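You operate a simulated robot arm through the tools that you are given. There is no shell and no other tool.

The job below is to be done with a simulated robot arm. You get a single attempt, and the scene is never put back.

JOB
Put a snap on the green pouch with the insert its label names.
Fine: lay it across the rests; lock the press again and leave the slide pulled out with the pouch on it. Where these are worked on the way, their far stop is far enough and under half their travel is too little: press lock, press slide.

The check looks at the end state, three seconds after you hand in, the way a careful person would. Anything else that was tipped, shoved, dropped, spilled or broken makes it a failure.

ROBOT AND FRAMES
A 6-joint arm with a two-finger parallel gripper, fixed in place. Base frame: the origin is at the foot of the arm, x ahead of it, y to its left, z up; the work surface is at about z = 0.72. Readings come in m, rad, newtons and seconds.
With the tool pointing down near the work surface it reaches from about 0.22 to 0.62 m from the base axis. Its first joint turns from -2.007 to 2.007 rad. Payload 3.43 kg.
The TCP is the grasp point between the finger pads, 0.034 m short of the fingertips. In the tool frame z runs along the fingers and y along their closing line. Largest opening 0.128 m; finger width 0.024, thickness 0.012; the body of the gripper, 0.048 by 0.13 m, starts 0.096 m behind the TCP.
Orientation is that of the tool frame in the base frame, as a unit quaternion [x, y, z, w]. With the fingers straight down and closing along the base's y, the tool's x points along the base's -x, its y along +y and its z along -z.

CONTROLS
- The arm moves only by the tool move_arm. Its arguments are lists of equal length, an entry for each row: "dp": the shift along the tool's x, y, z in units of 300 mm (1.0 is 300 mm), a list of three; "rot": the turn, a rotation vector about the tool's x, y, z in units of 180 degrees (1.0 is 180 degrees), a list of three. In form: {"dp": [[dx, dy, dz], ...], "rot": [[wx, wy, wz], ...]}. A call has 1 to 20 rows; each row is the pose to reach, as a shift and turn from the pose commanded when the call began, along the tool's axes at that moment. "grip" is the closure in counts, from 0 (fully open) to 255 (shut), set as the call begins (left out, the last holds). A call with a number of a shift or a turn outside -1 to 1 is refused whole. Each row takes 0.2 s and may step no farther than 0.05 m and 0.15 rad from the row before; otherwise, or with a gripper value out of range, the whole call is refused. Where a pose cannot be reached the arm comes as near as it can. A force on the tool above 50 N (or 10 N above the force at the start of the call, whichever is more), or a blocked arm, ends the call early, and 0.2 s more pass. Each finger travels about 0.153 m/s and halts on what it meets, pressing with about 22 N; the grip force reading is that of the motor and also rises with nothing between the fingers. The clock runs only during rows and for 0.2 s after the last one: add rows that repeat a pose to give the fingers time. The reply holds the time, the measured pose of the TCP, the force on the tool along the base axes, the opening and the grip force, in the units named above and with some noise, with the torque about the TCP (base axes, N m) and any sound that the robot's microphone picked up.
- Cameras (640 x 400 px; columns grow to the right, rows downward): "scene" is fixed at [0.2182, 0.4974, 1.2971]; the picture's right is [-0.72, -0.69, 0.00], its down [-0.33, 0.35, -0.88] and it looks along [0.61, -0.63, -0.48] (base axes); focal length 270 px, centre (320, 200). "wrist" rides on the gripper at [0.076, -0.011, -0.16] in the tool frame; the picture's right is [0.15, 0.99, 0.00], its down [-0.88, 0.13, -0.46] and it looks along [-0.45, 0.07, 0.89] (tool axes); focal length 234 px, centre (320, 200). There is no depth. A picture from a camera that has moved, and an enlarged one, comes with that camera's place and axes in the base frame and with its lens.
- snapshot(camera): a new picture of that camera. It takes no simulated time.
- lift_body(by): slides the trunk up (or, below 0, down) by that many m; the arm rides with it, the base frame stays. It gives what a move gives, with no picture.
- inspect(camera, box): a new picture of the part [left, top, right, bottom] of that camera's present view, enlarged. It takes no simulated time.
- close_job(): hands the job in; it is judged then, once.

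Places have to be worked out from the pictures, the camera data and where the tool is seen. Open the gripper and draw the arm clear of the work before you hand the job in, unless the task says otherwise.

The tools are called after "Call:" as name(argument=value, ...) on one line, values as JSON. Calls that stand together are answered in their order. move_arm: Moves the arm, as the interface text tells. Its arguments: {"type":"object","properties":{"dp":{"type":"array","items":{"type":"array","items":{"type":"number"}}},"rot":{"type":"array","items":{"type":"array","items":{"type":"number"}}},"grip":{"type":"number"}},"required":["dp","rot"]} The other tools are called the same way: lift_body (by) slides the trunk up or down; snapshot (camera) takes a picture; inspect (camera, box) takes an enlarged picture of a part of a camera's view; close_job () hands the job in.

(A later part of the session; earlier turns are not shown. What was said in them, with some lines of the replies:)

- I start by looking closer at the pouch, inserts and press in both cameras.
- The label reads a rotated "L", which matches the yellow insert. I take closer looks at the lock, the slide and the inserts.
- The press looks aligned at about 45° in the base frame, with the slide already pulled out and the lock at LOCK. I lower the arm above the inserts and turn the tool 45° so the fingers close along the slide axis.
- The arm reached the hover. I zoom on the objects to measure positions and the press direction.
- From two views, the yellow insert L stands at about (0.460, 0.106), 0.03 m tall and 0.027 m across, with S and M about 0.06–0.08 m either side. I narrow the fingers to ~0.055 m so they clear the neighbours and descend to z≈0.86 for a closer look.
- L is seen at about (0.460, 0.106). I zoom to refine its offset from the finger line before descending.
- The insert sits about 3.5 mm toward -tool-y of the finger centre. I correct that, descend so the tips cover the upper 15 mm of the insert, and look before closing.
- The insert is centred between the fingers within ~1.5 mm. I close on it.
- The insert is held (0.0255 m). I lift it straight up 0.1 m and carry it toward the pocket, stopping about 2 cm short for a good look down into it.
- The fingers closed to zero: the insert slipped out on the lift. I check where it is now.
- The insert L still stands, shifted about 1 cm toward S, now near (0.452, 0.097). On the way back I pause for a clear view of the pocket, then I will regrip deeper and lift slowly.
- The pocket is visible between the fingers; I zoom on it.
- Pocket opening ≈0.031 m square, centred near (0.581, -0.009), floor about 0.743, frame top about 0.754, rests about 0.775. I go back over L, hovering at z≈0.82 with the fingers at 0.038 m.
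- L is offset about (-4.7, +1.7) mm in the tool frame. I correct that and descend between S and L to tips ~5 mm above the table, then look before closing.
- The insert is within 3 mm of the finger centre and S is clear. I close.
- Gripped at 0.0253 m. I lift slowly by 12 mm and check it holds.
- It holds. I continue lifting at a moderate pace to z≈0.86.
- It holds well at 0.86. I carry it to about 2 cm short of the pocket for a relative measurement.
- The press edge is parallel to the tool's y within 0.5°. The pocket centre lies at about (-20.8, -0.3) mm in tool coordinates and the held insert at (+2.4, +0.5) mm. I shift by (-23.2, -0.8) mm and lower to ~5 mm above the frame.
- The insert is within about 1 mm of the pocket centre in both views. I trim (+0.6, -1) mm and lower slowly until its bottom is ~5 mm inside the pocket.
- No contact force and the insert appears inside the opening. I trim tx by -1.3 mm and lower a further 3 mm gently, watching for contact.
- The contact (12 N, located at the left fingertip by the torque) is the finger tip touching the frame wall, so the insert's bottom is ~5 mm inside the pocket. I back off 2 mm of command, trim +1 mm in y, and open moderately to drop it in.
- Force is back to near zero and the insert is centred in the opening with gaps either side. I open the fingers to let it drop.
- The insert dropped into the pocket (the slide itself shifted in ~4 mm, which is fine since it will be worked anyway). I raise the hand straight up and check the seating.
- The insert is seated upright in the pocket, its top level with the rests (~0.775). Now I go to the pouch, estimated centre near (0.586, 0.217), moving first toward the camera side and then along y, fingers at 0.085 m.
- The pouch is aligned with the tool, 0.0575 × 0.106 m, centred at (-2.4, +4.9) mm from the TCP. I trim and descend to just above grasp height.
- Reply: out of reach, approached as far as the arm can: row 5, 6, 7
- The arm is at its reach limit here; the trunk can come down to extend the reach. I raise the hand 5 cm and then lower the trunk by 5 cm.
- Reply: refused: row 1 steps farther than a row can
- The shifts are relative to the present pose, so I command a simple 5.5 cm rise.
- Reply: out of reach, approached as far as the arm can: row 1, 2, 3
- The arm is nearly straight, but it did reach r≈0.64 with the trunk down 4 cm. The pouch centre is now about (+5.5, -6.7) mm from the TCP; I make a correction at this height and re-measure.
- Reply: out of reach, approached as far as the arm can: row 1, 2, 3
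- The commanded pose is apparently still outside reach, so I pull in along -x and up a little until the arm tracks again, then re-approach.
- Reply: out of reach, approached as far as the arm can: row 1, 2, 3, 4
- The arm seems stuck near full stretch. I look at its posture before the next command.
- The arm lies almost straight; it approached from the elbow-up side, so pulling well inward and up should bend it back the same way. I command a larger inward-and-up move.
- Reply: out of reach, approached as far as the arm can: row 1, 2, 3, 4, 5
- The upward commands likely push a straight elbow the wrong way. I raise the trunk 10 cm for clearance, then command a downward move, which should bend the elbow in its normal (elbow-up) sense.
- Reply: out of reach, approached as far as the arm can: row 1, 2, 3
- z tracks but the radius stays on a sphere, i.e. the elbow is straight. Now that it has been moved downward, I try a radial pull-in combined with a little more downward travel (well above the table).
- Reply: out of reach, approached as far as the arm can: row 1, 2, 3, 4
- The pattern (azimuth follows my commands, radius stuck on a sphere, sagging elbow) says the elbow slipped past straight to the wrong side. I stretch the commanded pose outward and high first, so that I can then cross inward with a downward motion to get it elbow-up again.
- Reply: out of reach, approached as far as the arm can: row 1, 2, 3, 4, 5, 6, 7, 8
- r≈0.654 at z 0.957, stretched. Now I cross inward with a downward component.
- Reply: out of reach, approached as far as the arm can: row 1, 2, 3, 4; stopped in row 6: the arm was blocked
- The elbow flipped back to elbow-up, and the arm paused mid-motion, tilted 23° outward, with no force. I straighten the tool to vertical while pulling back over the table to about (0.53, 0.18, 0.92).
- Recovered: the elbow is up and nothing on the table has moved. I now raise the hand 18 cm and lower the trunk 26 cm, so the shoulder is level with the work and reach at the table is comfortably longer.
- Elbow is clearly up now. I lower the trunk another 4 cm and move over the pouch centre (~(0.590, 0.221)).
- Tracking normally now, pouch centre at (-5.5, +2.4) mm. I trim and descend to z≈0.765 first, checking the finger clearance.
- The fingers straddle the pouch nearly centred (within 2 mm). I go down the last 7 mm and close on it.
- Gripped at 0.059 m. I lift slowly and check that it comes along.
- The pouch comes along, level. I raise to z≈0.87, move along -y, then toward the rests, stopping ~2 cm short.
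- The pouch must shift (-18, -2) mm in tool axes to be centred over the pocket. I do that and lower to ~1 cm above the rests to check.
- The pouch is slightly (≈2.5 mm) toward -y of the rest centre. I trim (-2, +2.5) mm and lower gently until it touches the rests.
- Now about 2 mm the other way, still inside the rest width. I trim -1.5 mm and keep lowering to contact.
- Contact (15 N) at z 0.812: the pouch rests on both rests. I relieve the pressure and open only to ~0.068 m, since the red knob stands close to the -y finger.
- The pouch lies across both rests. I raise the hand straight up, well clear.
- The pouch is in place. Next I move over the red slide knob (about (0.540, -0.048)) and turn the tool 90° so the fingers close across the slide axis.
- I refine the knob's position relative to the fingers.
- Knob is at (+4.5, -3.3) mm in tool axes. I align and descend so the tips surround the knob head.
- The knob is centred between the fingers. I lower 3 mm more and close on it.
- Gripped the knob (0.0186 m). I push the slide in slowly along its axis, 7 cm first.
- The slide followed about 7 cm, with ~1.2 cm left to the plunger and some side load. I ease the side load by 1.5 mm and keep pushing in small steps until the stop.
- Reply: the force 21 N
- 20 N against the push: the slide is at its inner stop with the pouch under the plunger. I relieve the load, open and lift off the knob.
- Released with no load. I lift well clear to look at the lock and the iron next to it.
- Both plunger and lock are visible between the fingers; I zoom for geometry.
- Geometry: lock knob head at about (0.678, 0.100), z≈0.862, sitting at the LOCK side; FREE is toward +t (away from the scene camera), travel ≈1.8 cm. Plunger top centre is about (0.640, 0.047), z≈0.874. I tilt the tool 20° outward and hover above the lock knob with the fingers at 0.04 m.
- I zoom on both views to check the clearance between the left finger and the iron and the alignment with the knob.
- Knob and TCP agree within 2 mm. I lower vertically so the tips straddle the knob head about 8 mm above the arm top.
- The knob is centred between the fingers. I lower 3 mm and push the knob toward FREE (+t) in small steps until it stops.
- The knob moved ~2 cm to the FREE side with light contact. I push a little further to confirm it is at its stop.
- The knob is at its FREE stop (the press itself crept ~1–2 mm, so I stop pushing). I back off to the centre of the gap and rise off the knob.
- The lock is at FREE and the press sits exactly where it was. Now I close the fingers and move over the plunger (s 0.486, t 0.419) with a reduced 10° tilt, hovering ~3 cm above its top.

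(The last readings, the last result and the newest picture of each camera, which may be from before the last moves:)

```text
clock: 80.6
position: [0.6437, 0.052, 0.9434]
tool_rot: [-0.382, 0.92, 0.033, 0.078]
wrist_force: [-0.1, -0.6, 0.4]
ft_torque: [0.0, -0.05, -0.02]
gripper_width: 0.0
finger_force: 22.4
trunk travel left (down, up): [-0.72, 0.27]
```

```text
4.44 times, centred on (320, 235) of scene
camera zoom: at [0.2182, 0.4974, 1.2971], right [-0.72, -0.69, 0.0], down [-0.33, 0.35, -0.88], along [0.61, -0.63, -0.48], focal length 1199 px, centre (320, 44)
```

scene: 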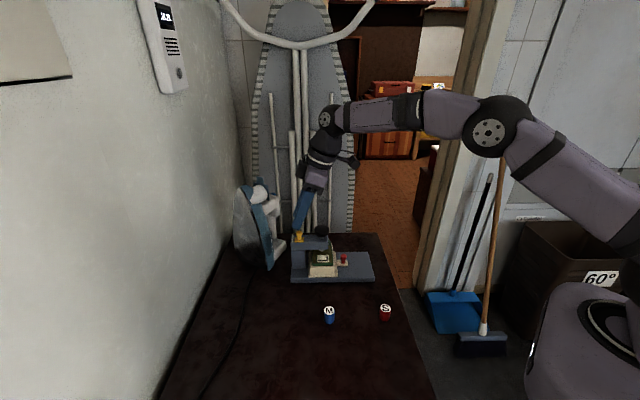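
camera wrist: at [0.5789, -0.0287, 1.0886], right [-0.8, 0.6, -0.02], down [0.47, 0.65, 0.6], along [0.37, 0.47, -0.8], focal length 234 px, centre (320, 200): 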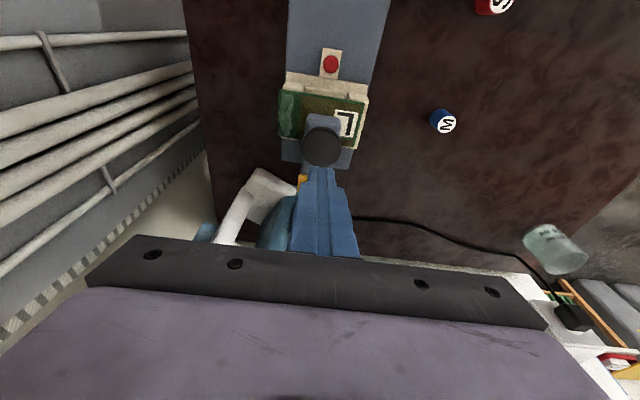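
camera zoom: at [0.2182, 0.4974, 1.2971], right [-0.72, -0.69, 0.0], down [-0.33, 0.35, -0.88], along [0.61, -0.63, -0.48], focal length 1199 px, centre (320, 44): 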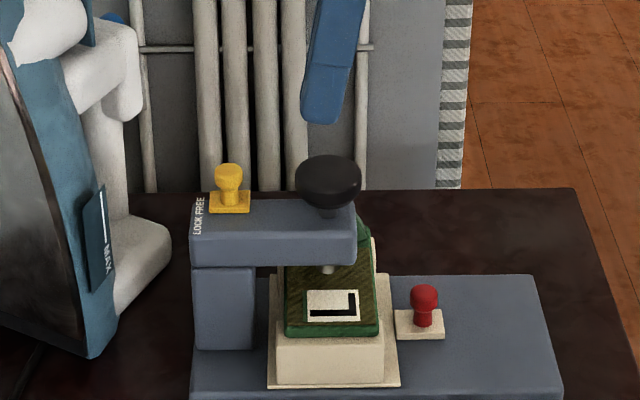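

The fingers are above the plunger within ~1.5 mm. I lower to just above contact and then press downward in small steps.

Call:
move_arm(dp=[[0.0058, -0.0047, 0.0328], [0.0116, -0.0047, 0.0656], [0.0174, -0.0047, 0.0985], [0.0203, -0.0047, 0.1149], [0.0232, -0.0047, 0.1313], [0.0261, -0.0047, 0.1477]], rot=[[0, 0, 0], [0, 0, 0], [0, 0, 0], [0, 0, 0], [0, 0, 0], [0, 0, 0]])

Call:
inspect(camera="scene", box=[280, 200, 360, 280])

```text
clock: 82.0
position: [0.6425, 0.0501, 0.901]
tool_rot: [-0.381, 0.921, 0.033, 0.08]
wrist_force: [-1.6, -2.2, 4.2]
ft_torque: [-0.11, -0.01, 0.0]
gripper_width: 0.0
finger_force: 22.2
trunk travel left (down, up): [-0.72, 0.27]
```

```text
5.00 times, centred on (320, 240) of scene
camera zoom: at [0.2182, 0.4974, 1.2971], right [-0.72, -0.69, 0.0], down [-0.33, 0.35, -0.88], along [0.61, -0.63, -0.48], focal length 1349 px, centre (320, 0)
```

zoom: 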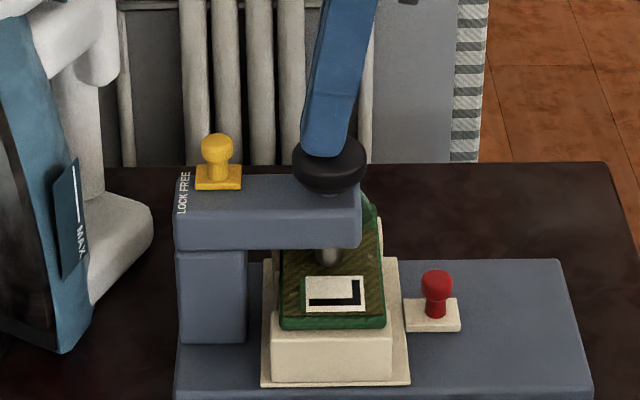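

The plunger is moving down under light force. I keep pressing in 3 mm steps.

Call:
move_arm(dp=[[0.0017, 0, 0.0098], [0.0035, 0, 0.0197], [0.0052, 0, 0.0295], [0.007, 0, 0.0394], [0.0087, 0, 0.0492]], rot=[[0, 0, 0], [0, 0, 0], [0, 0, 0], [0, 0, 0], [0, 0, 0]])

Call:
inspect(camera="scene", box=[280, 200, 360, 280])

```text
clock: 83.3
position: [0.6457, 0.0509, 0.8978]
tool_rot: [-0.381, 0.92, 0.03, 0.091]
wrist_force: [-9.1, -1.2, 20.6]
ft_torque: [-0.08, 0.43, 0.04]
gripper_width: 0.0
finger_force: 21.9
trunk travel left (down, up): [-0.72, 0.27]
heard: click
stopped in row 5: the force on the tool passed its limit at 51 N (the readings are from after the stop); the commanded pose is now the measured one
```

```text
5.00 times, centred on (320, 240) of scene
camera zoom: at [0.2182, 0.4974, 1.2971], right [-0.72, -0.69, 0.0], down [-0.33, 0.35, -0.88], along [0.61, -0.63, -0.48], focal length 1349 px, centre (320, 0)
```

zoom: 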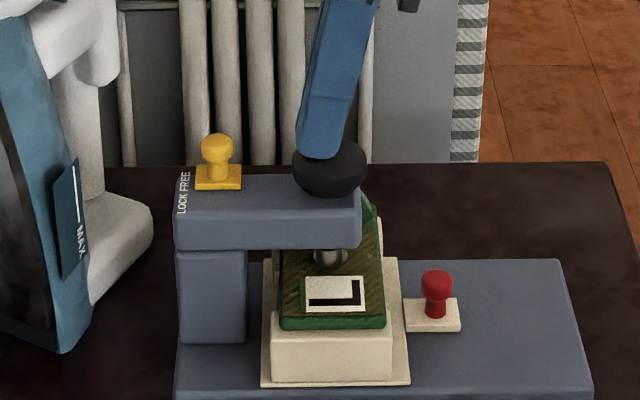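

A click was heard at ~51 N, so the snap is set. I raise straight up off the plunger.

Call:
move_arm(dp=[[-0.006, 0, -0.033], [-0.017, 0, -0.1], [-0.035, 0, -0.2], [-0.052, 0, -0.3], [-0.052, 0, -0.3]], rot=[[0, 0, 0], [0, 0, 0], [0, 0, 0], [0, 0, 0], [0, 0, 0]])

Call:
inspect(camera="scene", box=[280, 200, 360, 280])

Call:
snapshot(camera="wrist")

```text
clock: 84.5
position: [0.6486, 0.0456, 0.9822]
tool_rot: [-0.382, 0.92, 0.031, 0.087]
wrist_force: [-0.9, -0.5, 0.0]
ft_torque: [-0.02, 0.01, -0.02]
gripper_width: 0.0
finger_force: 21.9
trunk travel left (down, up): [-0.72, 0.27]
```

```text
5.00 times, centred on (320, 240) of scene
camera zoom: at [0.2182, 0.4974, 1.2971], right [-0.72, -0.69, 0.0], down [-0.33, 0.35, -0.88], along [0.61, -0.63, -0.48], focal length 1349 px, centre (320, 0)
```

zoom: 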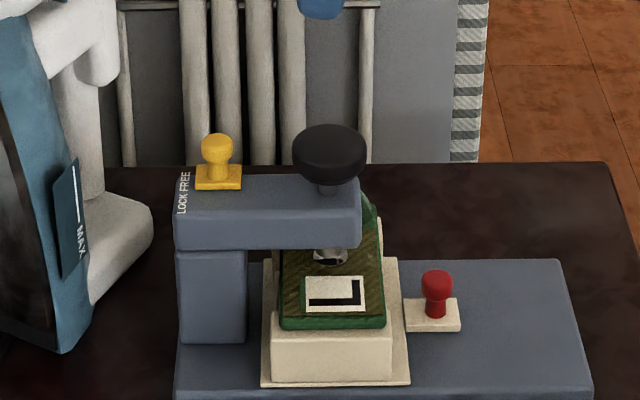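

```text
taken
camera wrist: at [0.5807, -0.0342, 1.1264], right [-0.8, 0.6, -0.04], down [0.46, 0.65, 0.61], along [0.39, 0.47, -0.79], focal length 234 px, centre (320, 200)
```

wrist: 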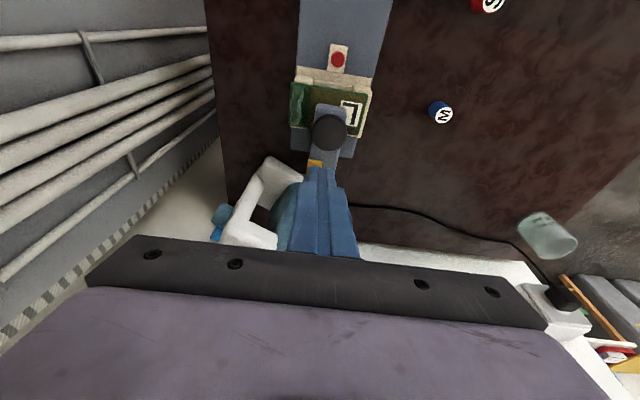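

The plunger sprang back and something silvery is visible on the pouch. I zoom on it.

Call:
inspect(camera="scene", box=[310, 240, 340, 265])

Call:
inspect(camera="wrist", box=[270, 60, 390, 200])

```text
16.00 times, centred on (325, 252) of scene
camera zoom: at [0.2182, 0.4974, 1.2971], right [-0.72, -0.69, 0.0], down [-0.33, 0.35, -0.88], along [0.61, -0.63, -0.48], focal length 4318 px, centre (240, -640)
```

zoom: 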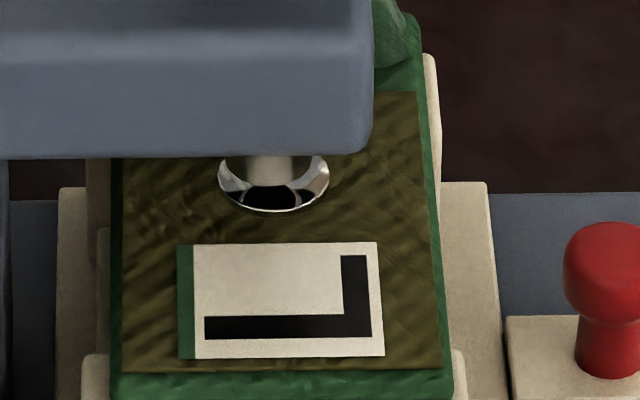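

```text
2.86 times, centred on (330, 130) of wrist
camera zoom: at [0.5807, -0.0342, 1.1264], right [-0.8, 0.6, -0.04], down [0.46, 0.65, 0.61], along [0.39, 0.47, -0.79], focal length 669 px, centre (291, 400)
```

zoom: 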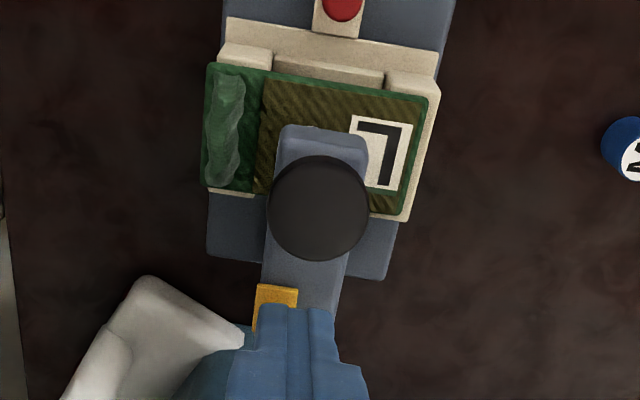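

The snap cap sits on the pouch. Now I re-lock: open to 0.04 m, restore the 20° tilt and hover over the lock knob at its FREE position (s 0.549, t 0.428).

Call:
move_arm(dp=[[-0.06, -0.004, 0.011], [-0.115, -0.007, 0.021], [-0.172, -0.01, 0.032], [-0.159, -0.01, 0.1], [-0.1463, -0.01, 0.16], [-0.1463, -0.01, 0.16]], rot=[[-0.0009, -0.0174, 0.0004], [-0.0019, -0.0349, 0.0007], [-0.0028, -0.0523, 0.0011], [-0.0028, -0.0523, 0.0011], [-0.0028, -0.0523, 0.0011], [-0.0028, -0.0523, 0.0011]], grip=175)

Call:
inspect(camera="wrist", box=[230, 80, 400, 220])

Call:
inspect(camera="scene", box=[270, 190, 340, 260])

```text
clock: 85.9
position: [0.687, 0.0835, 0.9464]
tool_rot: [-0.376, 0.91, 0.066, 0.162]
wrist_force: [-1.1, -1.1, -0.1]
ft_torque: [-0.02, 0.02, -0.01]
gripper_width: 0.0402
finger_force: 0.0
trunk travel left (down, up): [-0.72, 0.27]
```

```text
2.86 times, centred on (315, 150) of wrist
camera zoom: at [0.6051, -0.0138, 1.07], right [-0.8, 0.6, -0.05], down [0.38, 0.57, 0.73], along [0.47, 0.56, -0.68], focal length 669 px, centre (334, 343)
```

zoom: 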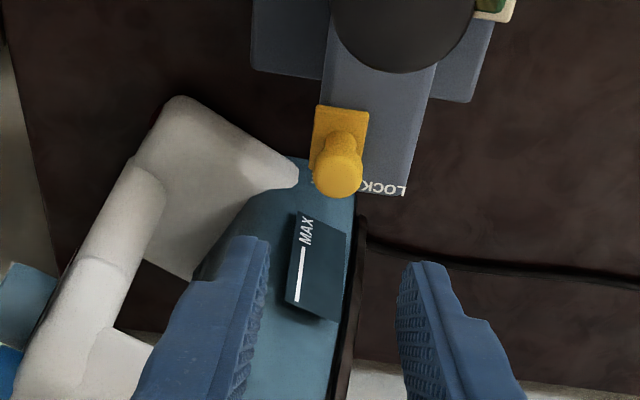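

```text
5.71 times, centred on (305, 225) of scene
camera zoom: at [0.2182, 0.4974, 1.2971], right [-0.72, -0.69, 0.0], down [-0.33, 0.35, -0.88], along [0.61, -0.63, -0.48], focal length 1542 px, centre (406, 57)
```

zoom: 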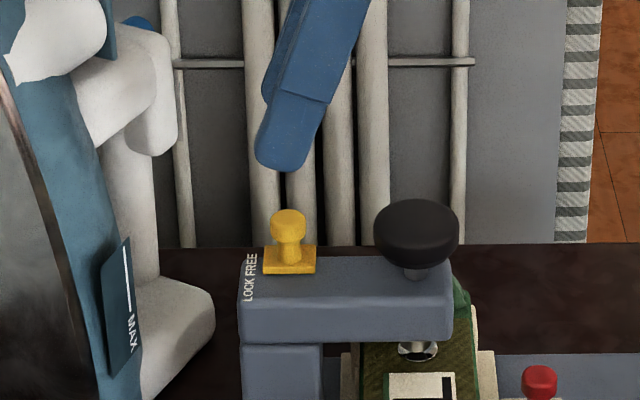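

The knob (t 0.428) is centred between the fingers and the iron's nearest part is ~3 cm away and lower. I descend around the knob.

Call:
move_arm(dp=[[0.0094, -0.0047, -0.0033], [0.032, -0.0047, 0.06], [0.055, -0.0047, 0.123], [0.0784, -0.0047, 0.186], [0.0784, -0.0047, 0.186]], rot=[[0, 0, 0], [0, 0, 0], [0, 0, 0], [0, 0, 0], [0, 0, 0]])

Call:
inspect(camera="wrist", box=[230, 80, 400, 220])

Call:
inspect(camera="scene", box=[270, 200, 340, 270])

```text
clock: 87.1
position: [0.685, 0.0809, 0.8844]
tool_rot: [-0.376, 0.91, 0.066, 0.162]
wrist_force: [0.1, -0.2, 0.2]
ft_torque: [0.01, 0.0, 0.02]
gripper_width: 0.0403
finger_force: 0.0
trunk travel left (down, up): [-0.72, 0.27]
```

```text
2.86 times, centred on (315, 150) of wrist
camera zoom: at [0.6025, -0.015, 1.0086], right [-0.8, 0.6, -0.05], down [0.38, 0.57, 0.73], along [0.47, 0.56, -0.68], focal length 669 px, centre (334, 343)
```

zoom: 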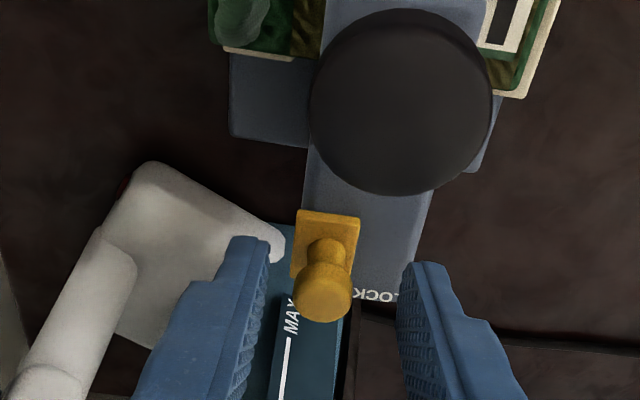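

```text
5.71 times, centred on (305, 235) of scene
camera zoom: at [0.2182, 0.4974, 1.2971], right [-0.72, -0.69, 0.0], down [-0.33, 0.35, -0.88], along [0.61, -0.63, -0.48], focal length 1542 px, centre (406, 0)
```

zoom: 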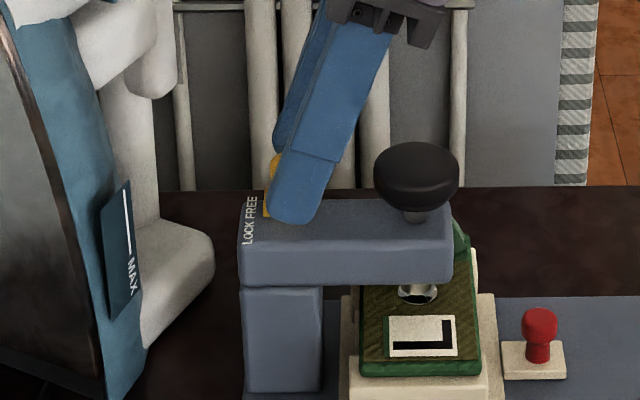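

Caged. I push the knob back toward LOCK (-t) in small steps.

Call:
move_arm(dp=[[0, 0.015, 0], [0, 0.03, 0], [0, 0.045, 0], [0, 0.06, 0], [0, 0.073, 0], [0, 0.085, 0], [0, 0.094, 0]], rot=[[0, 0, 0], [0, 0, 0], [0, 0, 0], [0, 0, 0], [0, 0, 0], [0, 0, 0], [0, 0, 0]])

Call:
inspect(camera="wrist", box=[230, 80, 400, 220])

Call:
inspect(camera="scene", box=[270, 200, 340, 270])

```text
clock: 88.7
position: [0.6662, 0.101, 0.8858]
tool_rot: [-0.376, 0.91, 0.066, 0.162]
wrist_force: [0.2, -0.7, -0.1]
ft_torque: [-0.04, -0.03, -0.03]
gripper_width: 0.0409
finger_force: 0.9
trunk travel left (down, up): [-0.72, 0.27]
```

```text
2.86 times, centred on (315, 150) of wrist
camera zoom: at [0.5822, 0.0048, 1.0096], right [-0.8, 0.6, -0.05], down [0.38, 0.57, 0.73], along [0.47, 0.56, -0.68], focal length 669 px, centre (334, 343)
```

zoom: 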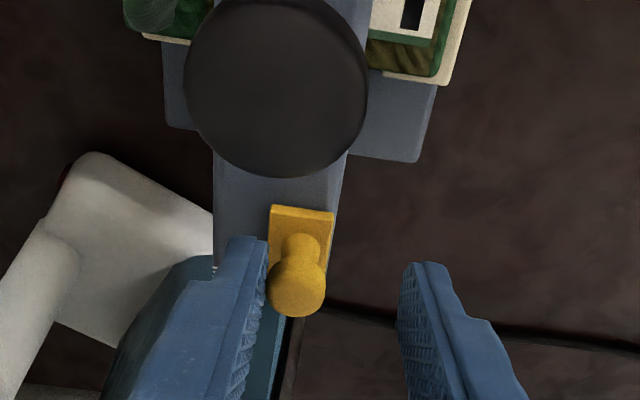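

```text
5.71 times, centred on (305, 235) of scene
camera zoom: at [0.2182, 0.4974, 1.2971], right [-0.72, -0.69, 0.0], down [-0.33, 0.35, -0.88], along [0.61, -0.63, -0.48], focal length 1542 px, centre (406, 0)
```

zoom: 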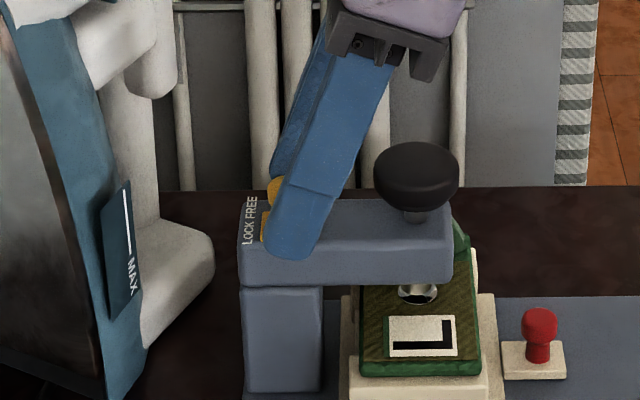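

The knob is back at t≈0.409, its original LOCK place. I nudge 2 mm more to confirm it is against the stop.

Call:
move_arm(dp=[[0, 0.004, 0], [0, 0.008, 0], [0, 0.008, 0]], rot=[[0, 0, 0], [0, 0, 0], [0, 0, 0]])

Call:
inspect(camera="scene", box=[270, 200, 340, 270])

```text
clock: 89.5
position: [0.6631, 0.1036, 0.8836]
tool_rot: [-0.376, 0.91, 0.066, 0.162]
wrist_force: [3.5, -5.8, 1.5]
ft_torque: [-0.19, -0.18, -0.09]
gripper_width: 0.0442
finger_force: 3.8
trunk travel left (down, up): [-0.72, 0.27]
```

```text
5.71 times, centred on (305, 235) of scene
camera zoom: at [0.2182, 0.4974, 1.2971], right [-0.72, -0.69, 0.0], down [-0.33, 0.35, -0.88], along [0.61, -0.63, -0.48], focal length 1542 px, centre (406, 0)
```

zoom: 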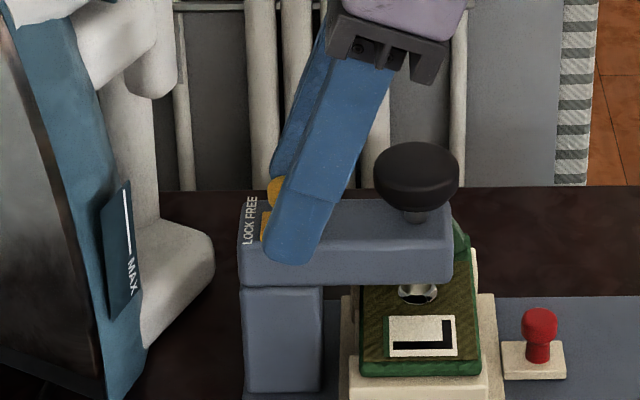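

6.8 N of resistance without further motion: it is at the LOCK stop. I back off and rise.

Call:
move_arm(dp=[[0, -0.02, 0], [0, -0.04, 0], [-0.03, -0.04, -0.082], [-0.06, -0.04, -0.164], [-0.11, -0.04, -0.3], [-0.11, -0.04, -0.3]], rot=[[0, 0, 0], [0, 0, 0], [0, 0, 0], [0, 0, 0], [0, 0, 0], [0, 0, 0]])

Call:
inspect(camera="scene", box=[285, 225, 335, 260])

Call:
snapshot(camera="scene")

```text
clock: 90.9
position: [0.6701, 0.0942, 0.9809]
tool_rot: [-0.376, 0.91, 0.065, 0.161]
wrist_force: [-0.1, 0.2, 0.7]
ft_torque: [0.0, -0.01, 0.0]
gripper_width: 0.0404
finger_force: 0.1
trunk travel left (down, up): [-0.72, 0.27]
```

```text
11.43 times, centred on (310, 242) of scene
camera zoom: at [0.2182, 0.4974, 1.2971], right [-0.72, -0.69, 0.0], down [-0.33, 0.35, -0.88], along [0.61, -0.63, -0.48], focal length 3084 px, centre (434, -286)
```

zoom: 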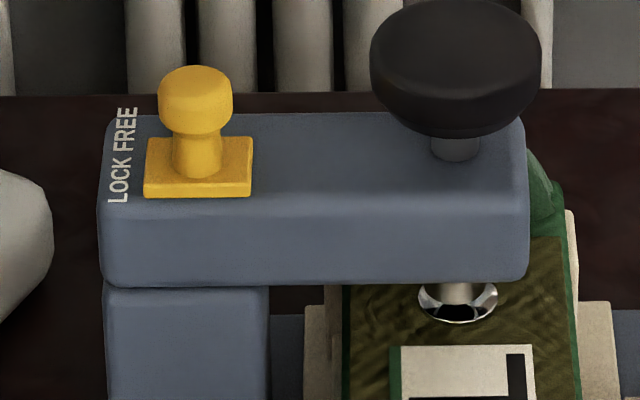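

```text
taken
```

scene: 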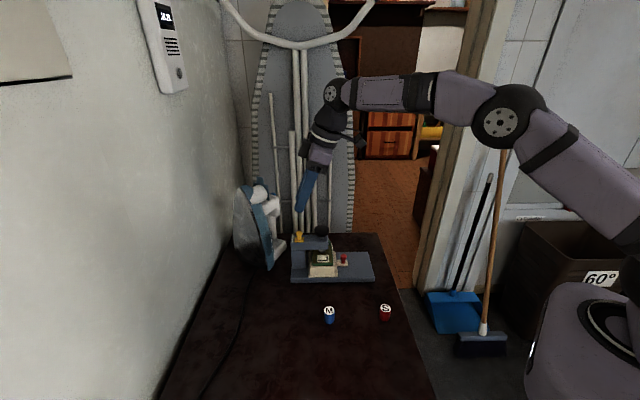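

The lock is back exactly where it was at the start. Now I return over the red knob with the tool vertical to pull the slide out.

Call:
move_arm(dp=[[0.074, -0.008, -0.027], [0.148, -0.016, -0.054], [0.222, -0.024, -0.081], [0.297, -0.031, -0.108], [0.371, -0.039, -0.135], [0.405, -0.039, -0.041], [0.405, -0.039, -0.041]], rot=[[0, 0.022, 0], [0, 0.044, 0], [0, 0.067, 0], [0, 0.089, 0], [0, 0.111, 0], [0, 0.111, 0], [0, 0.111, 0]], grip=155)

Call:
snapshot(camera="wrist")

Call:
inspect(camera="wrist", box=[250, 90, 390, 220])

```text
clock: 92.5
position: [0.5952, 0.0045, 0.9485]
tool_rot: [-0.382, 0.924, -0.001, 0.0]
wrist_force: [-0.3, -0.2, -0.4]
ft_torque: [0.01, 0.0, -0.01]
gripper_width: 0.0502
finger_force: 0.1
trunk travel left (down, up): [-0.72, 0.27]
```

```text
taken
camera wrist: at [0.5485, -0.0567, 1.1093], right [-0.8, 0.6, 0.0], down [0.53, 0.71, 0.46], along [0.27, 0.37, -0.89], focal length 234 px, centre (320, 200)
```

wrist: 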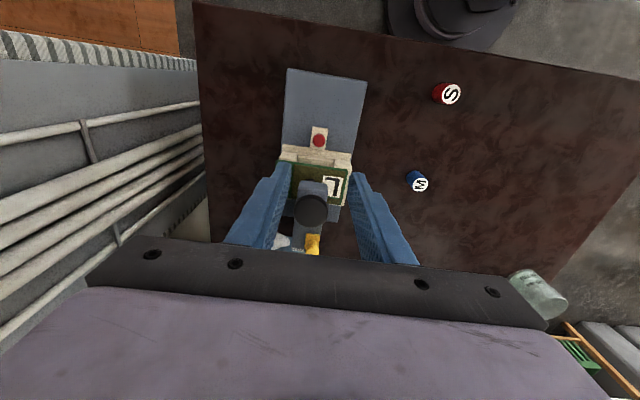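

```text
3.08 times, centred on (320, 155) of wrist
camera zoom: at [0.5485, -0.0567, 1.1093], right [-0.8, 0.6, 0.0], down [0.53, 0.71, 0.46], along [0.27, 0.37, -0.89], focal length 720 px, centre (320, 338)
```

zoom: 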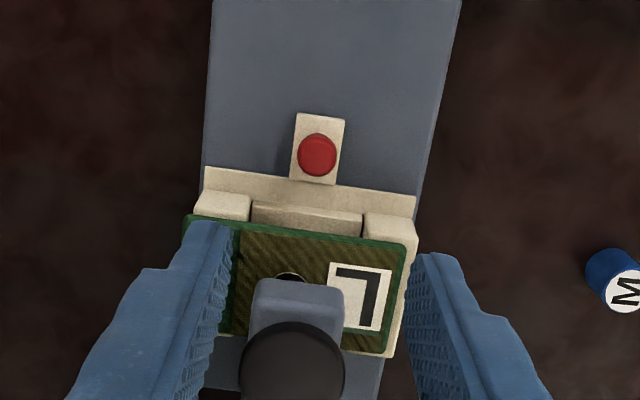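

The TCP is right above the knob. I descend to grip height as before.

Call:
move_arm(dp=[[0, 0, 0.12], [0, 0, 0.25], [0, 0, 0.37], [0, 0, 0.46], [0, 0, 0.51], [0, 0, 0.51]], rot=[[0, 0, 0], [0, 0, 0], [0, 0, 0], [0, 0, 0], [0, 0, 0], [0, 0, 0]])

Call:
inspect(camera="wrist", box=[240, 110, 400, 210])

Call:
inspect(camera="scene", box=[300, 200, 390, 290])

```text
clock: 93.9
position: [0.5944, 0.004, 0.7982]
tool_rot: [-0.381, 0.924, -0.001, 0.001]
wrist_force: [-0.3, -0.7, 0.3]
ft_torque: [0.0, 0.01, 0.04]
gripper_width: 0.0503
finger_force: 0.0
trunk travel left (down, up): [-0.72, 0.27]
```

```text
4.00 times, centred on (320, 160) of wrist
camera zoom: at [0.5467, -0.0577, 0.9582], right [-0.8, 0.6, 0.0], down [0.53, 0.71, 0.46], along [0.27, 0.37, -0.89], focal length 937 px, centre (320, 360)
```

zoom: 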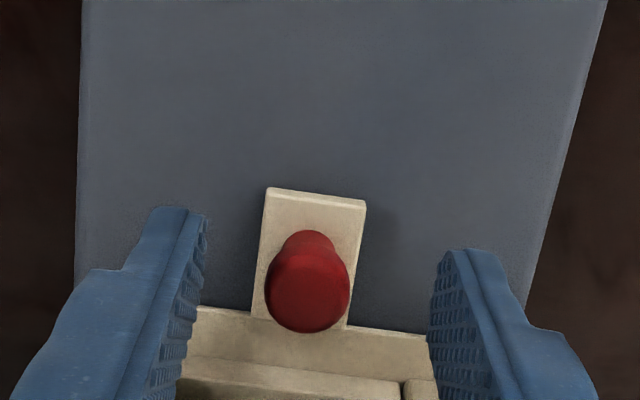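

```text
4.44 times, centred on (345, 245) of scene
camera zoom: at [0.2182, 0.4974, 1.2971], right [-0.72, -0.69, 0.0], down [-0.33, 0.35, -0.88], along [0.61, -0.63, -0.48], focal length 1199 px, centre (209, 0)
```

zoom: 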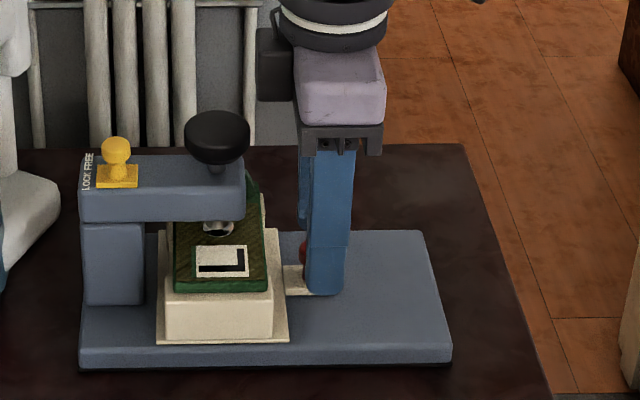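

Aligned within 2 mm. I lower 6 mm more, then close on the knob.

Call:
move_arm(dp=[[0.001, -0.006, 0.012], [0.001, -0.006, 0.022], [0.001, -0.006, 0.022]], rot=[[0, 0, 0], [0, 0, 0], [0, 0, 0]])

Call:
move_arm(dp=[[0, 0, 0], [0, 0, 0], [0, 0, 0], [0, 0, 0]], rot=[[0, 0, 0], [0, 0, 0], [0, 0, 0], [0, 0, 0]], grip=255)

```text
clock: 94.7
position: [0.5962, 0.0019, 0.7909]
tool_rot: [-0.381, 0.924, 0.0, 0.001]
wrist_force: [-0.3, 0.3, 0.7]
ft_torque: [-0.02, 0.0, 0.0]
gripper_width: 0.0502
finger_force: 0.0
trunk travel left (down, up): [-0.72, 0.27]
```

```text
clock: 95.7
position: [0.5954, 0.0024, 0.7916]
tool_rot: [-0.382, 0.924, 0.0, 0.001]
wrist_force: [-1.9, 1.7, 0.5]
ft_torque: [0.11, -0.04, 0.02]
gripper_width: 0.0191
finger_force: 21.7
trunk travel left (down, up): [-0.72, 0.27]
```

Gripped. I pull the slide out slowly along its axis.

Call:
move_arm(dp=[[0.015, 0.0004, 0], [0.04, 0.001, 0], [0.07, 0.0017, 0], [0.1, 0.0025, 0], [0.13, 0.0032, 0], [0.16, 0.004, 0], [0.19, 0.0047, 0], [0.22, 0.0055, 0], [0.245, 0.006, 0], [0.26, 0.0065, 0], [0.26, 0.0065, 0]], rot=[[0, 0, 0], [0, 0, 0], [0, 0, 0], [0, 0, 0], [0, 0, 0], [0, 0, 0], [0, 0, 0], [0, 0, 0], [0, 0, 0], [0, 0, 0], [0, 0, 0]])

Call:
inspect(camera="scene", box=[300, 200, 400, 290])

```text
clock: 98.1
position: [0.5414, -0.053, 0.7889]
tool_rot: [-0.381, 0.924, 0.0, 0.002]
wrist_force: [2.0, -3.4, 1.2]
ft_torque: [-0.27, 0.08, 0.04]
gripper_width: 0.0185
finger_force: 22.3
trunk travel left (down, up): [-0.72, 0.27]
```

```text
4.44 times, centred on (350, 245) of scene
camera zoom: at [0.2182, 0.4974, 1.2971], right [-0.72, -0.69, 0.0], down [-0.33, 0.35, -0.88], along [0.61, -0.63, -0.48], focal length 1199 px, centre (187, 0)
```

zoom: 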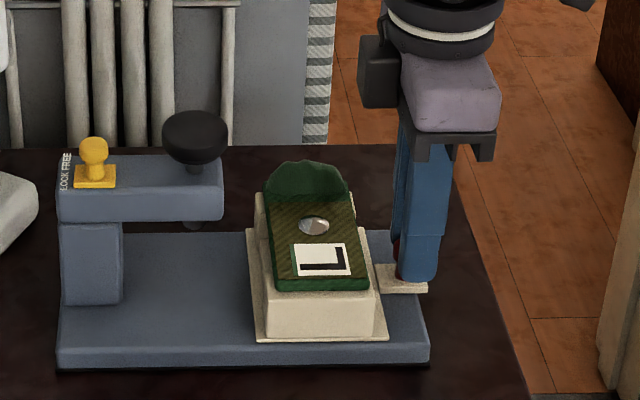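

The slide is nearly out and the snap is clearly visible on the pouch. I creep outward until the stop is felt.

Call:
move_arm(dp=[[0.01, 0, 0], [0.02, 0, 0], [0.03, 0, 0], [0.038, 0, 0], [0.046, 0, 0]], rot=[[0, 0, 0], [0, 0, 0], [0, 0, 0], [0, 0, 0], [0, 0, 0]])

Call:
inspect(camera="scene", box=[280, 220, 390, 290])

```text
clock: 99.3
position: [0.5336, -0.0608, 0.7907]
tool_rot: [-0.382, 0.924, 0.0, 0.003]
wrist_force: [14.6, 6.2, -0.7]
ft_torque: [0.11, -0.22, 0.05]
gripper_width: 0.0186
finger_force: 21.9
trunk travel left (down, up): [-0.72, 0.27]
```

```text
5.71 times, centred on (335, 255) of scene
camera zoom: at [0.2182, 0.4974, 1.2971], right [-0.72, -0.69, 0.0], down [-0.33, 0.35, -0.88], along [0.61, -0.63, -0.48], focal length 1542 px, centre (234, -114)
```

zoom: 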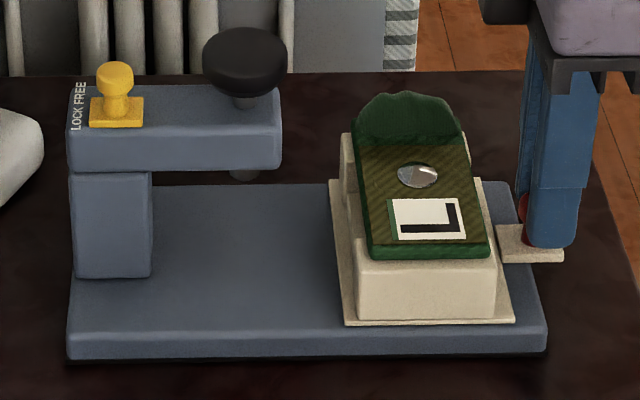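

14.7 N: the slide is against its outer stop, with the base unmoved. I relieve the load, open the fingers and rise.

Call:
move_arm(dp=[[-0.006, 0, 0], [-0.011, 0, 0], [-0.011, 0, 0]], rot=[[0, 0, 0], [0, 0, 0], [0, 0, 0]])

Call:
move_arm(dp=[[0, 0, 0], [0, 0, 0], [0, 0, 0]], rot=[[0, 0, 0], [0, 0, 0], [0, 0, 0]], grip=160)

Call:
inspect(camera="scene", box=[280, 220, 390, 290])

Call:
inspect(camera="wrist", box=[240, 110, 400, 210])

```text
clock: 100.1
position: [0.5324, -0.0606, 0.7911]
tool_rot: [-0.382, 0.924, -0.001, 0.001]
wrist_force: [10.0, 1.8, 11.5]
ft_torque: [0.2, -0.36, -0.09]
gripper_width: 0.0186
finger_force: 22.4
trunk travel left (down, up): [-0.72, 0.27]
```

```text
clock: 100.9
position: [0.5316, -0.0599, 0.7896]
tool_rot: [-0.382, 0.924, 0.0, 0.0]
wrist_force: [-0.3, -0.3, -0.5]
ft_torque: [0.02, 0.0, 0.05]
gripper_width: 0.0477
finger_force: 0.0
trunk travel left (down, up): [-0.72, 0.27]
```

```text
5.71 times, centred on (335, 255) of scene
camera zoom: at [0.2182, 0.4974, 1.2971], right [-0.72, -0.69, 0.0], down [-0.33, 0.35, -0.88], along [0.61, -0.63, -0.48], focal length 1542 px, centre (234, -114)
```

zoom: 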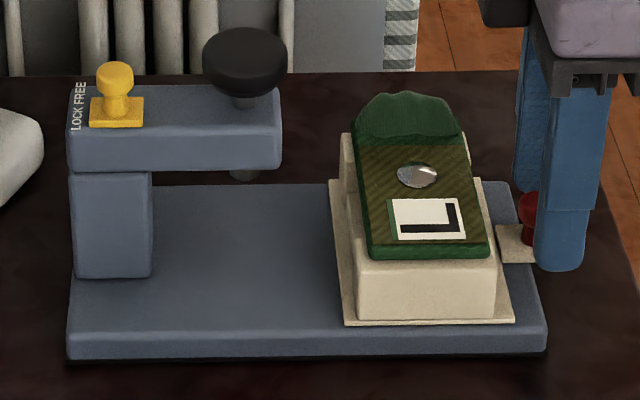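

```text
4.00 times, centred on (320, 160) of wrist
camera zoom: at [0.485, -0.1213, 0.9501], right [-0.8, 0.6, 0.0], down [0.53, 0.71, 0.46], along [0.27, 0.37, -0.89], focal length 937 px, centre (320, 360)
```

zoom: 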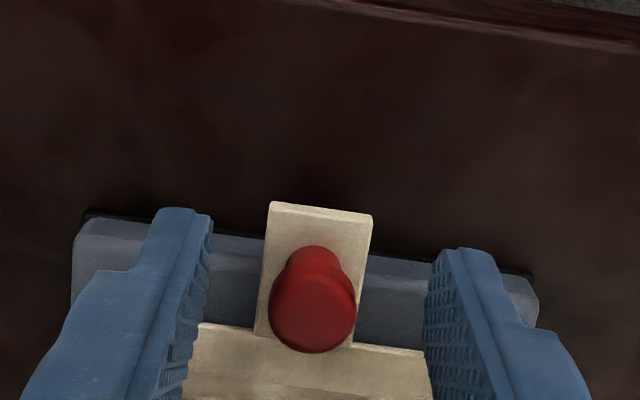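

Fingers are clear of the knob and the slide stays out. I rise slowly off it, then draw back toward the robot, well away from the work.

Call:
move_arm(dp=[[0, 0, -0.03], [0, 0, -0.08], [0, 0, -0.18], [0, 0, -0.32], [0, 0, -0.46], [0.1, 0, -0.6], [0.2, 0, -0.7], [0.2, 0, -0.7]], rot=[[0, 0, 0], [0, 0, 0], [0, 0, 0], [0, 0, 0], [0, 0, 0], [0, 0, 0], [0, 0, 0], [0, 0, 0]])

Call:
snapshot(camera="scene")

Call:
inspect(camera="scene", box=[280, 220, 390, 290])

Call:
snapshot(camera="wrist")

```text
refused: row 6 steps farther than a row can; nothing moved
```

```text
taken
```

scene: 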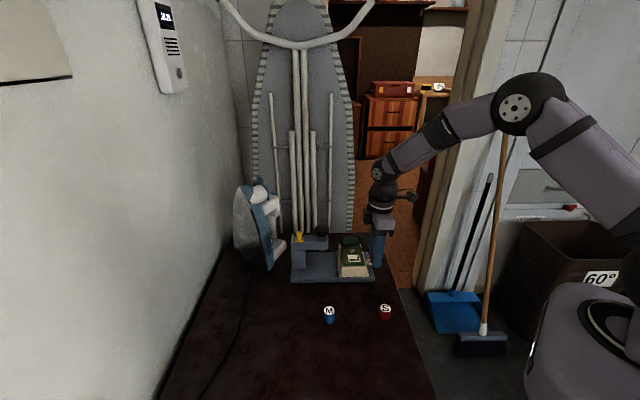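

```text
5.71 times, centred on (335, 255) of scene
camera zoom: at [0.2182, 0.4974, 1.2971], right [-0.72, -0.69, 0.0], down [-0.33, 0.35, -0.88], along [0.61, -0.63, -0.48], focal length 1542 px, centre (234, -114)
```

zoom: 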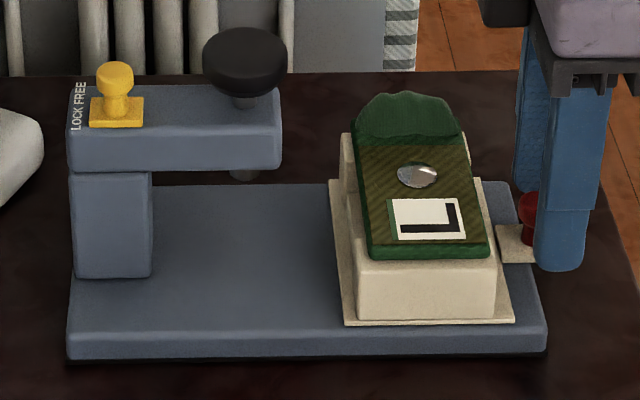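

```text
taken
camera wrist: at [0.485, -0.1213, 0.9501], right [-0.8, 0.6, 0.0], down [0.53, 0.71, 0.46], along [0.27, 0.37, -0.89], focal length 234 px, centre (320, 200)
```

wrist: 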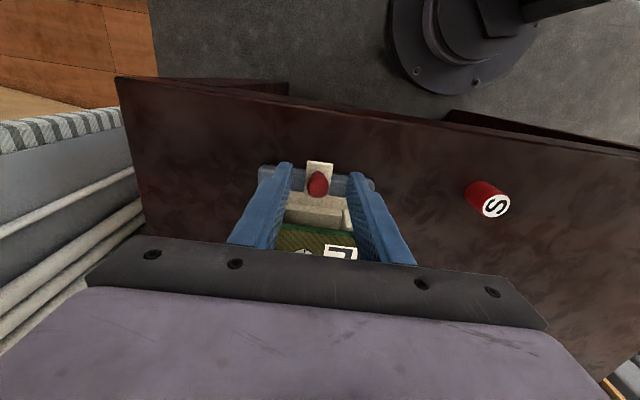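

One step was too long and nothing moved; I repeat the retreat with smaller steps.

Call:
move_arm(dp=[[0, 0, -0.03], [0, 0, -0.08], [0, 0, -0.18], [0, 0, -0.3], [0, 0, -0.42], [0.05, 0, -0.54], [0.13, 0, -0.62], [0.22, 0, -0.7], [0.22, 0, -0.7]], rot=[[0, 0, 0], [0, 0, 0], [0, 0, 0], [0, 0, 0], [0, 0, 0], [0, 0, 0], [0, 0, 0], [0, 0, 0], [0, 0, 0]])

Call:
snapshot(camera="scene")

Call:
inspect(camera="scene", box=[280, 220, 390, 290])

Call:
inspect(camera="wrist", box=[230, 90, 450, 250])

```text
clock: 102.9
position: [0.4858, -0.1059, 1.0014]
tool_rot: [-0.382, 0.924, -0.001, 0.001]
wrist_force: [0.4, 0.4, -0.8]
ft_torque: [0.01, -0.04, 0.0]
gripper_width: 0.0476
finger_force: 0.0
trunk travel left (down, up): [-0.72, 0.27]
```

```text
taken
```

scene: 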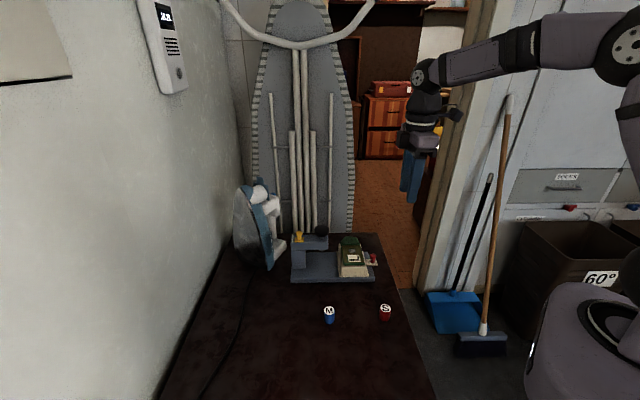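

```text
5.71 times, centred on (335, 255) of scene
camera zoom: at [0.2182, 0.4974, 1.2971], right [-0.72, -0.69, 0.0], down [-0.33, 0.35, -0.88], along [0.61, -0.63, -0.48], focal length 1542 px, centre (234, -114)
```

zoom: 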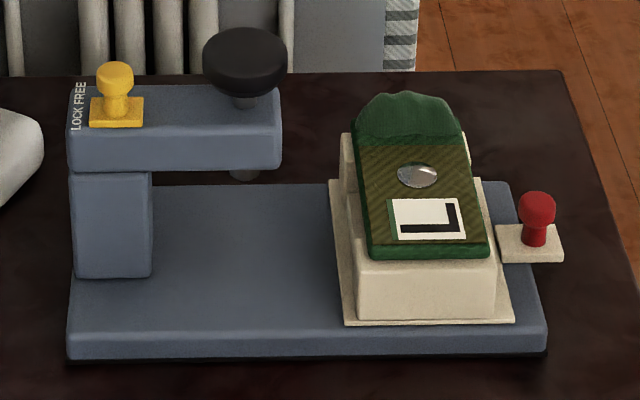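

```text
2.50 times, centred on (340, 170) of wrist
camera zoom: at [0.4388, -0.1675, 1.1611], right [-0.8, 0.6, 0.0], down [0.53, 0.71, 0.46], along [0.27, 0.37, -0.89], focal length 585 px, centre (270, 275)
```

zoom: 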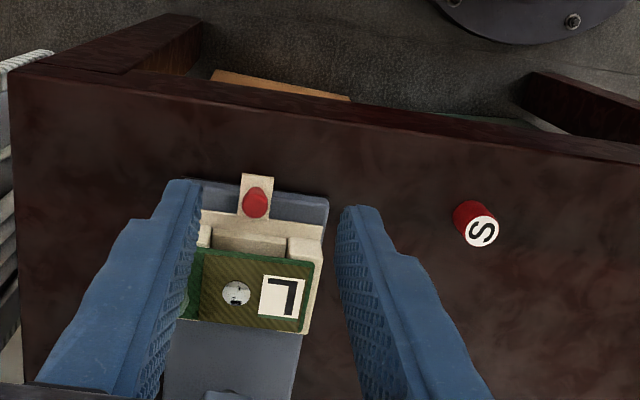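

The snap is on the pouch, the pouch lies across the rests on the pulled-out slide, the lock is at LOCK, and M, S and the iron stand untouched. I open the gripper fully here, clear of everything, and then hand in.

Call:
move_arm(dp=[[0, 0, 0], [0, 0, 0], [0, 0, -0.05], [0, 0, -0.05]], rot=[[0, 0, 0], [0, 0, 0], [0, 0, 0], [0, 0, 0]], grip=0)

Call:
inspect(camera="scene", box=[220, 170, 420, 340])

```text
clock: 103.9
position: [0.4855, -0.1066, 1.0153]
tool_rot: [-0.381, 0.924, 0.0, 0.002]
wrist_force: [-0.1, -0.1, -0.1]
ft_torque: [0.0, 0.0, 0.0]
gripper_width: 0.1282
finger_force: 0.0
trunk travel left (down, up): [-0.72, 0.27]
```

```text
2.35 times, centred on (320, 255) of scene
camera zoom: at [0.2182, 0.4974, 1.2971], right [-0.72, -0.69, 0.0], down [-0.33, 0.35, -0.88], along [0.61, -0.63, -0.48], focal length 635 px, centre (320, 71)
```

zoom: 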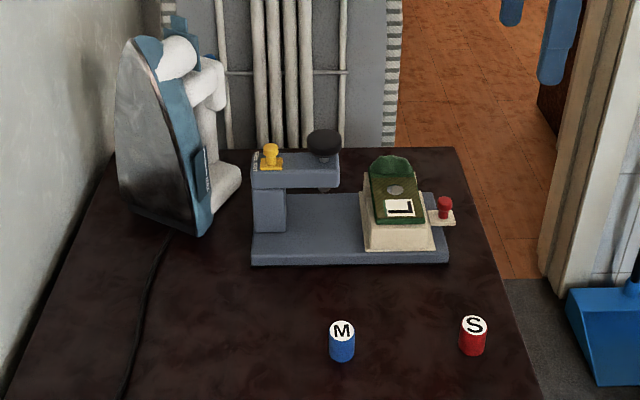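

The final view shows everything in its required state with the arm clear and open. I hand the job in.

Call:
close_job()

```text
The job is handed in.
```

I put a snap on the green pouch using the yellow L insert its label names, and handed the job in. I don't have the check's verdict.

- **Snap:** the press clicked at about 51 N, and a silver cap is visible on the pouch next to the label.
- **Pouch and slide:** the pouch lies across both rests, turned by about 2°. The slide is pulled out to its outer stop.
- **Lock:** the yellow knob is back against the LOCK stop, where it was at the start.
- **Everything else:** the M and S inserts, the iron and the press look unmoved in the last picture. The gripper is fully open and the arm is clear.

Two things went wrong on the way, and neither left a visible mark. The L insert slipped out of the first grip and landed upright about 1 cm away, so I gripped it lower down the second time. While reaching for the pouch, the arm stretched past straight and stuck. I got it free without touching anything, then lowered the trunk for more reach.
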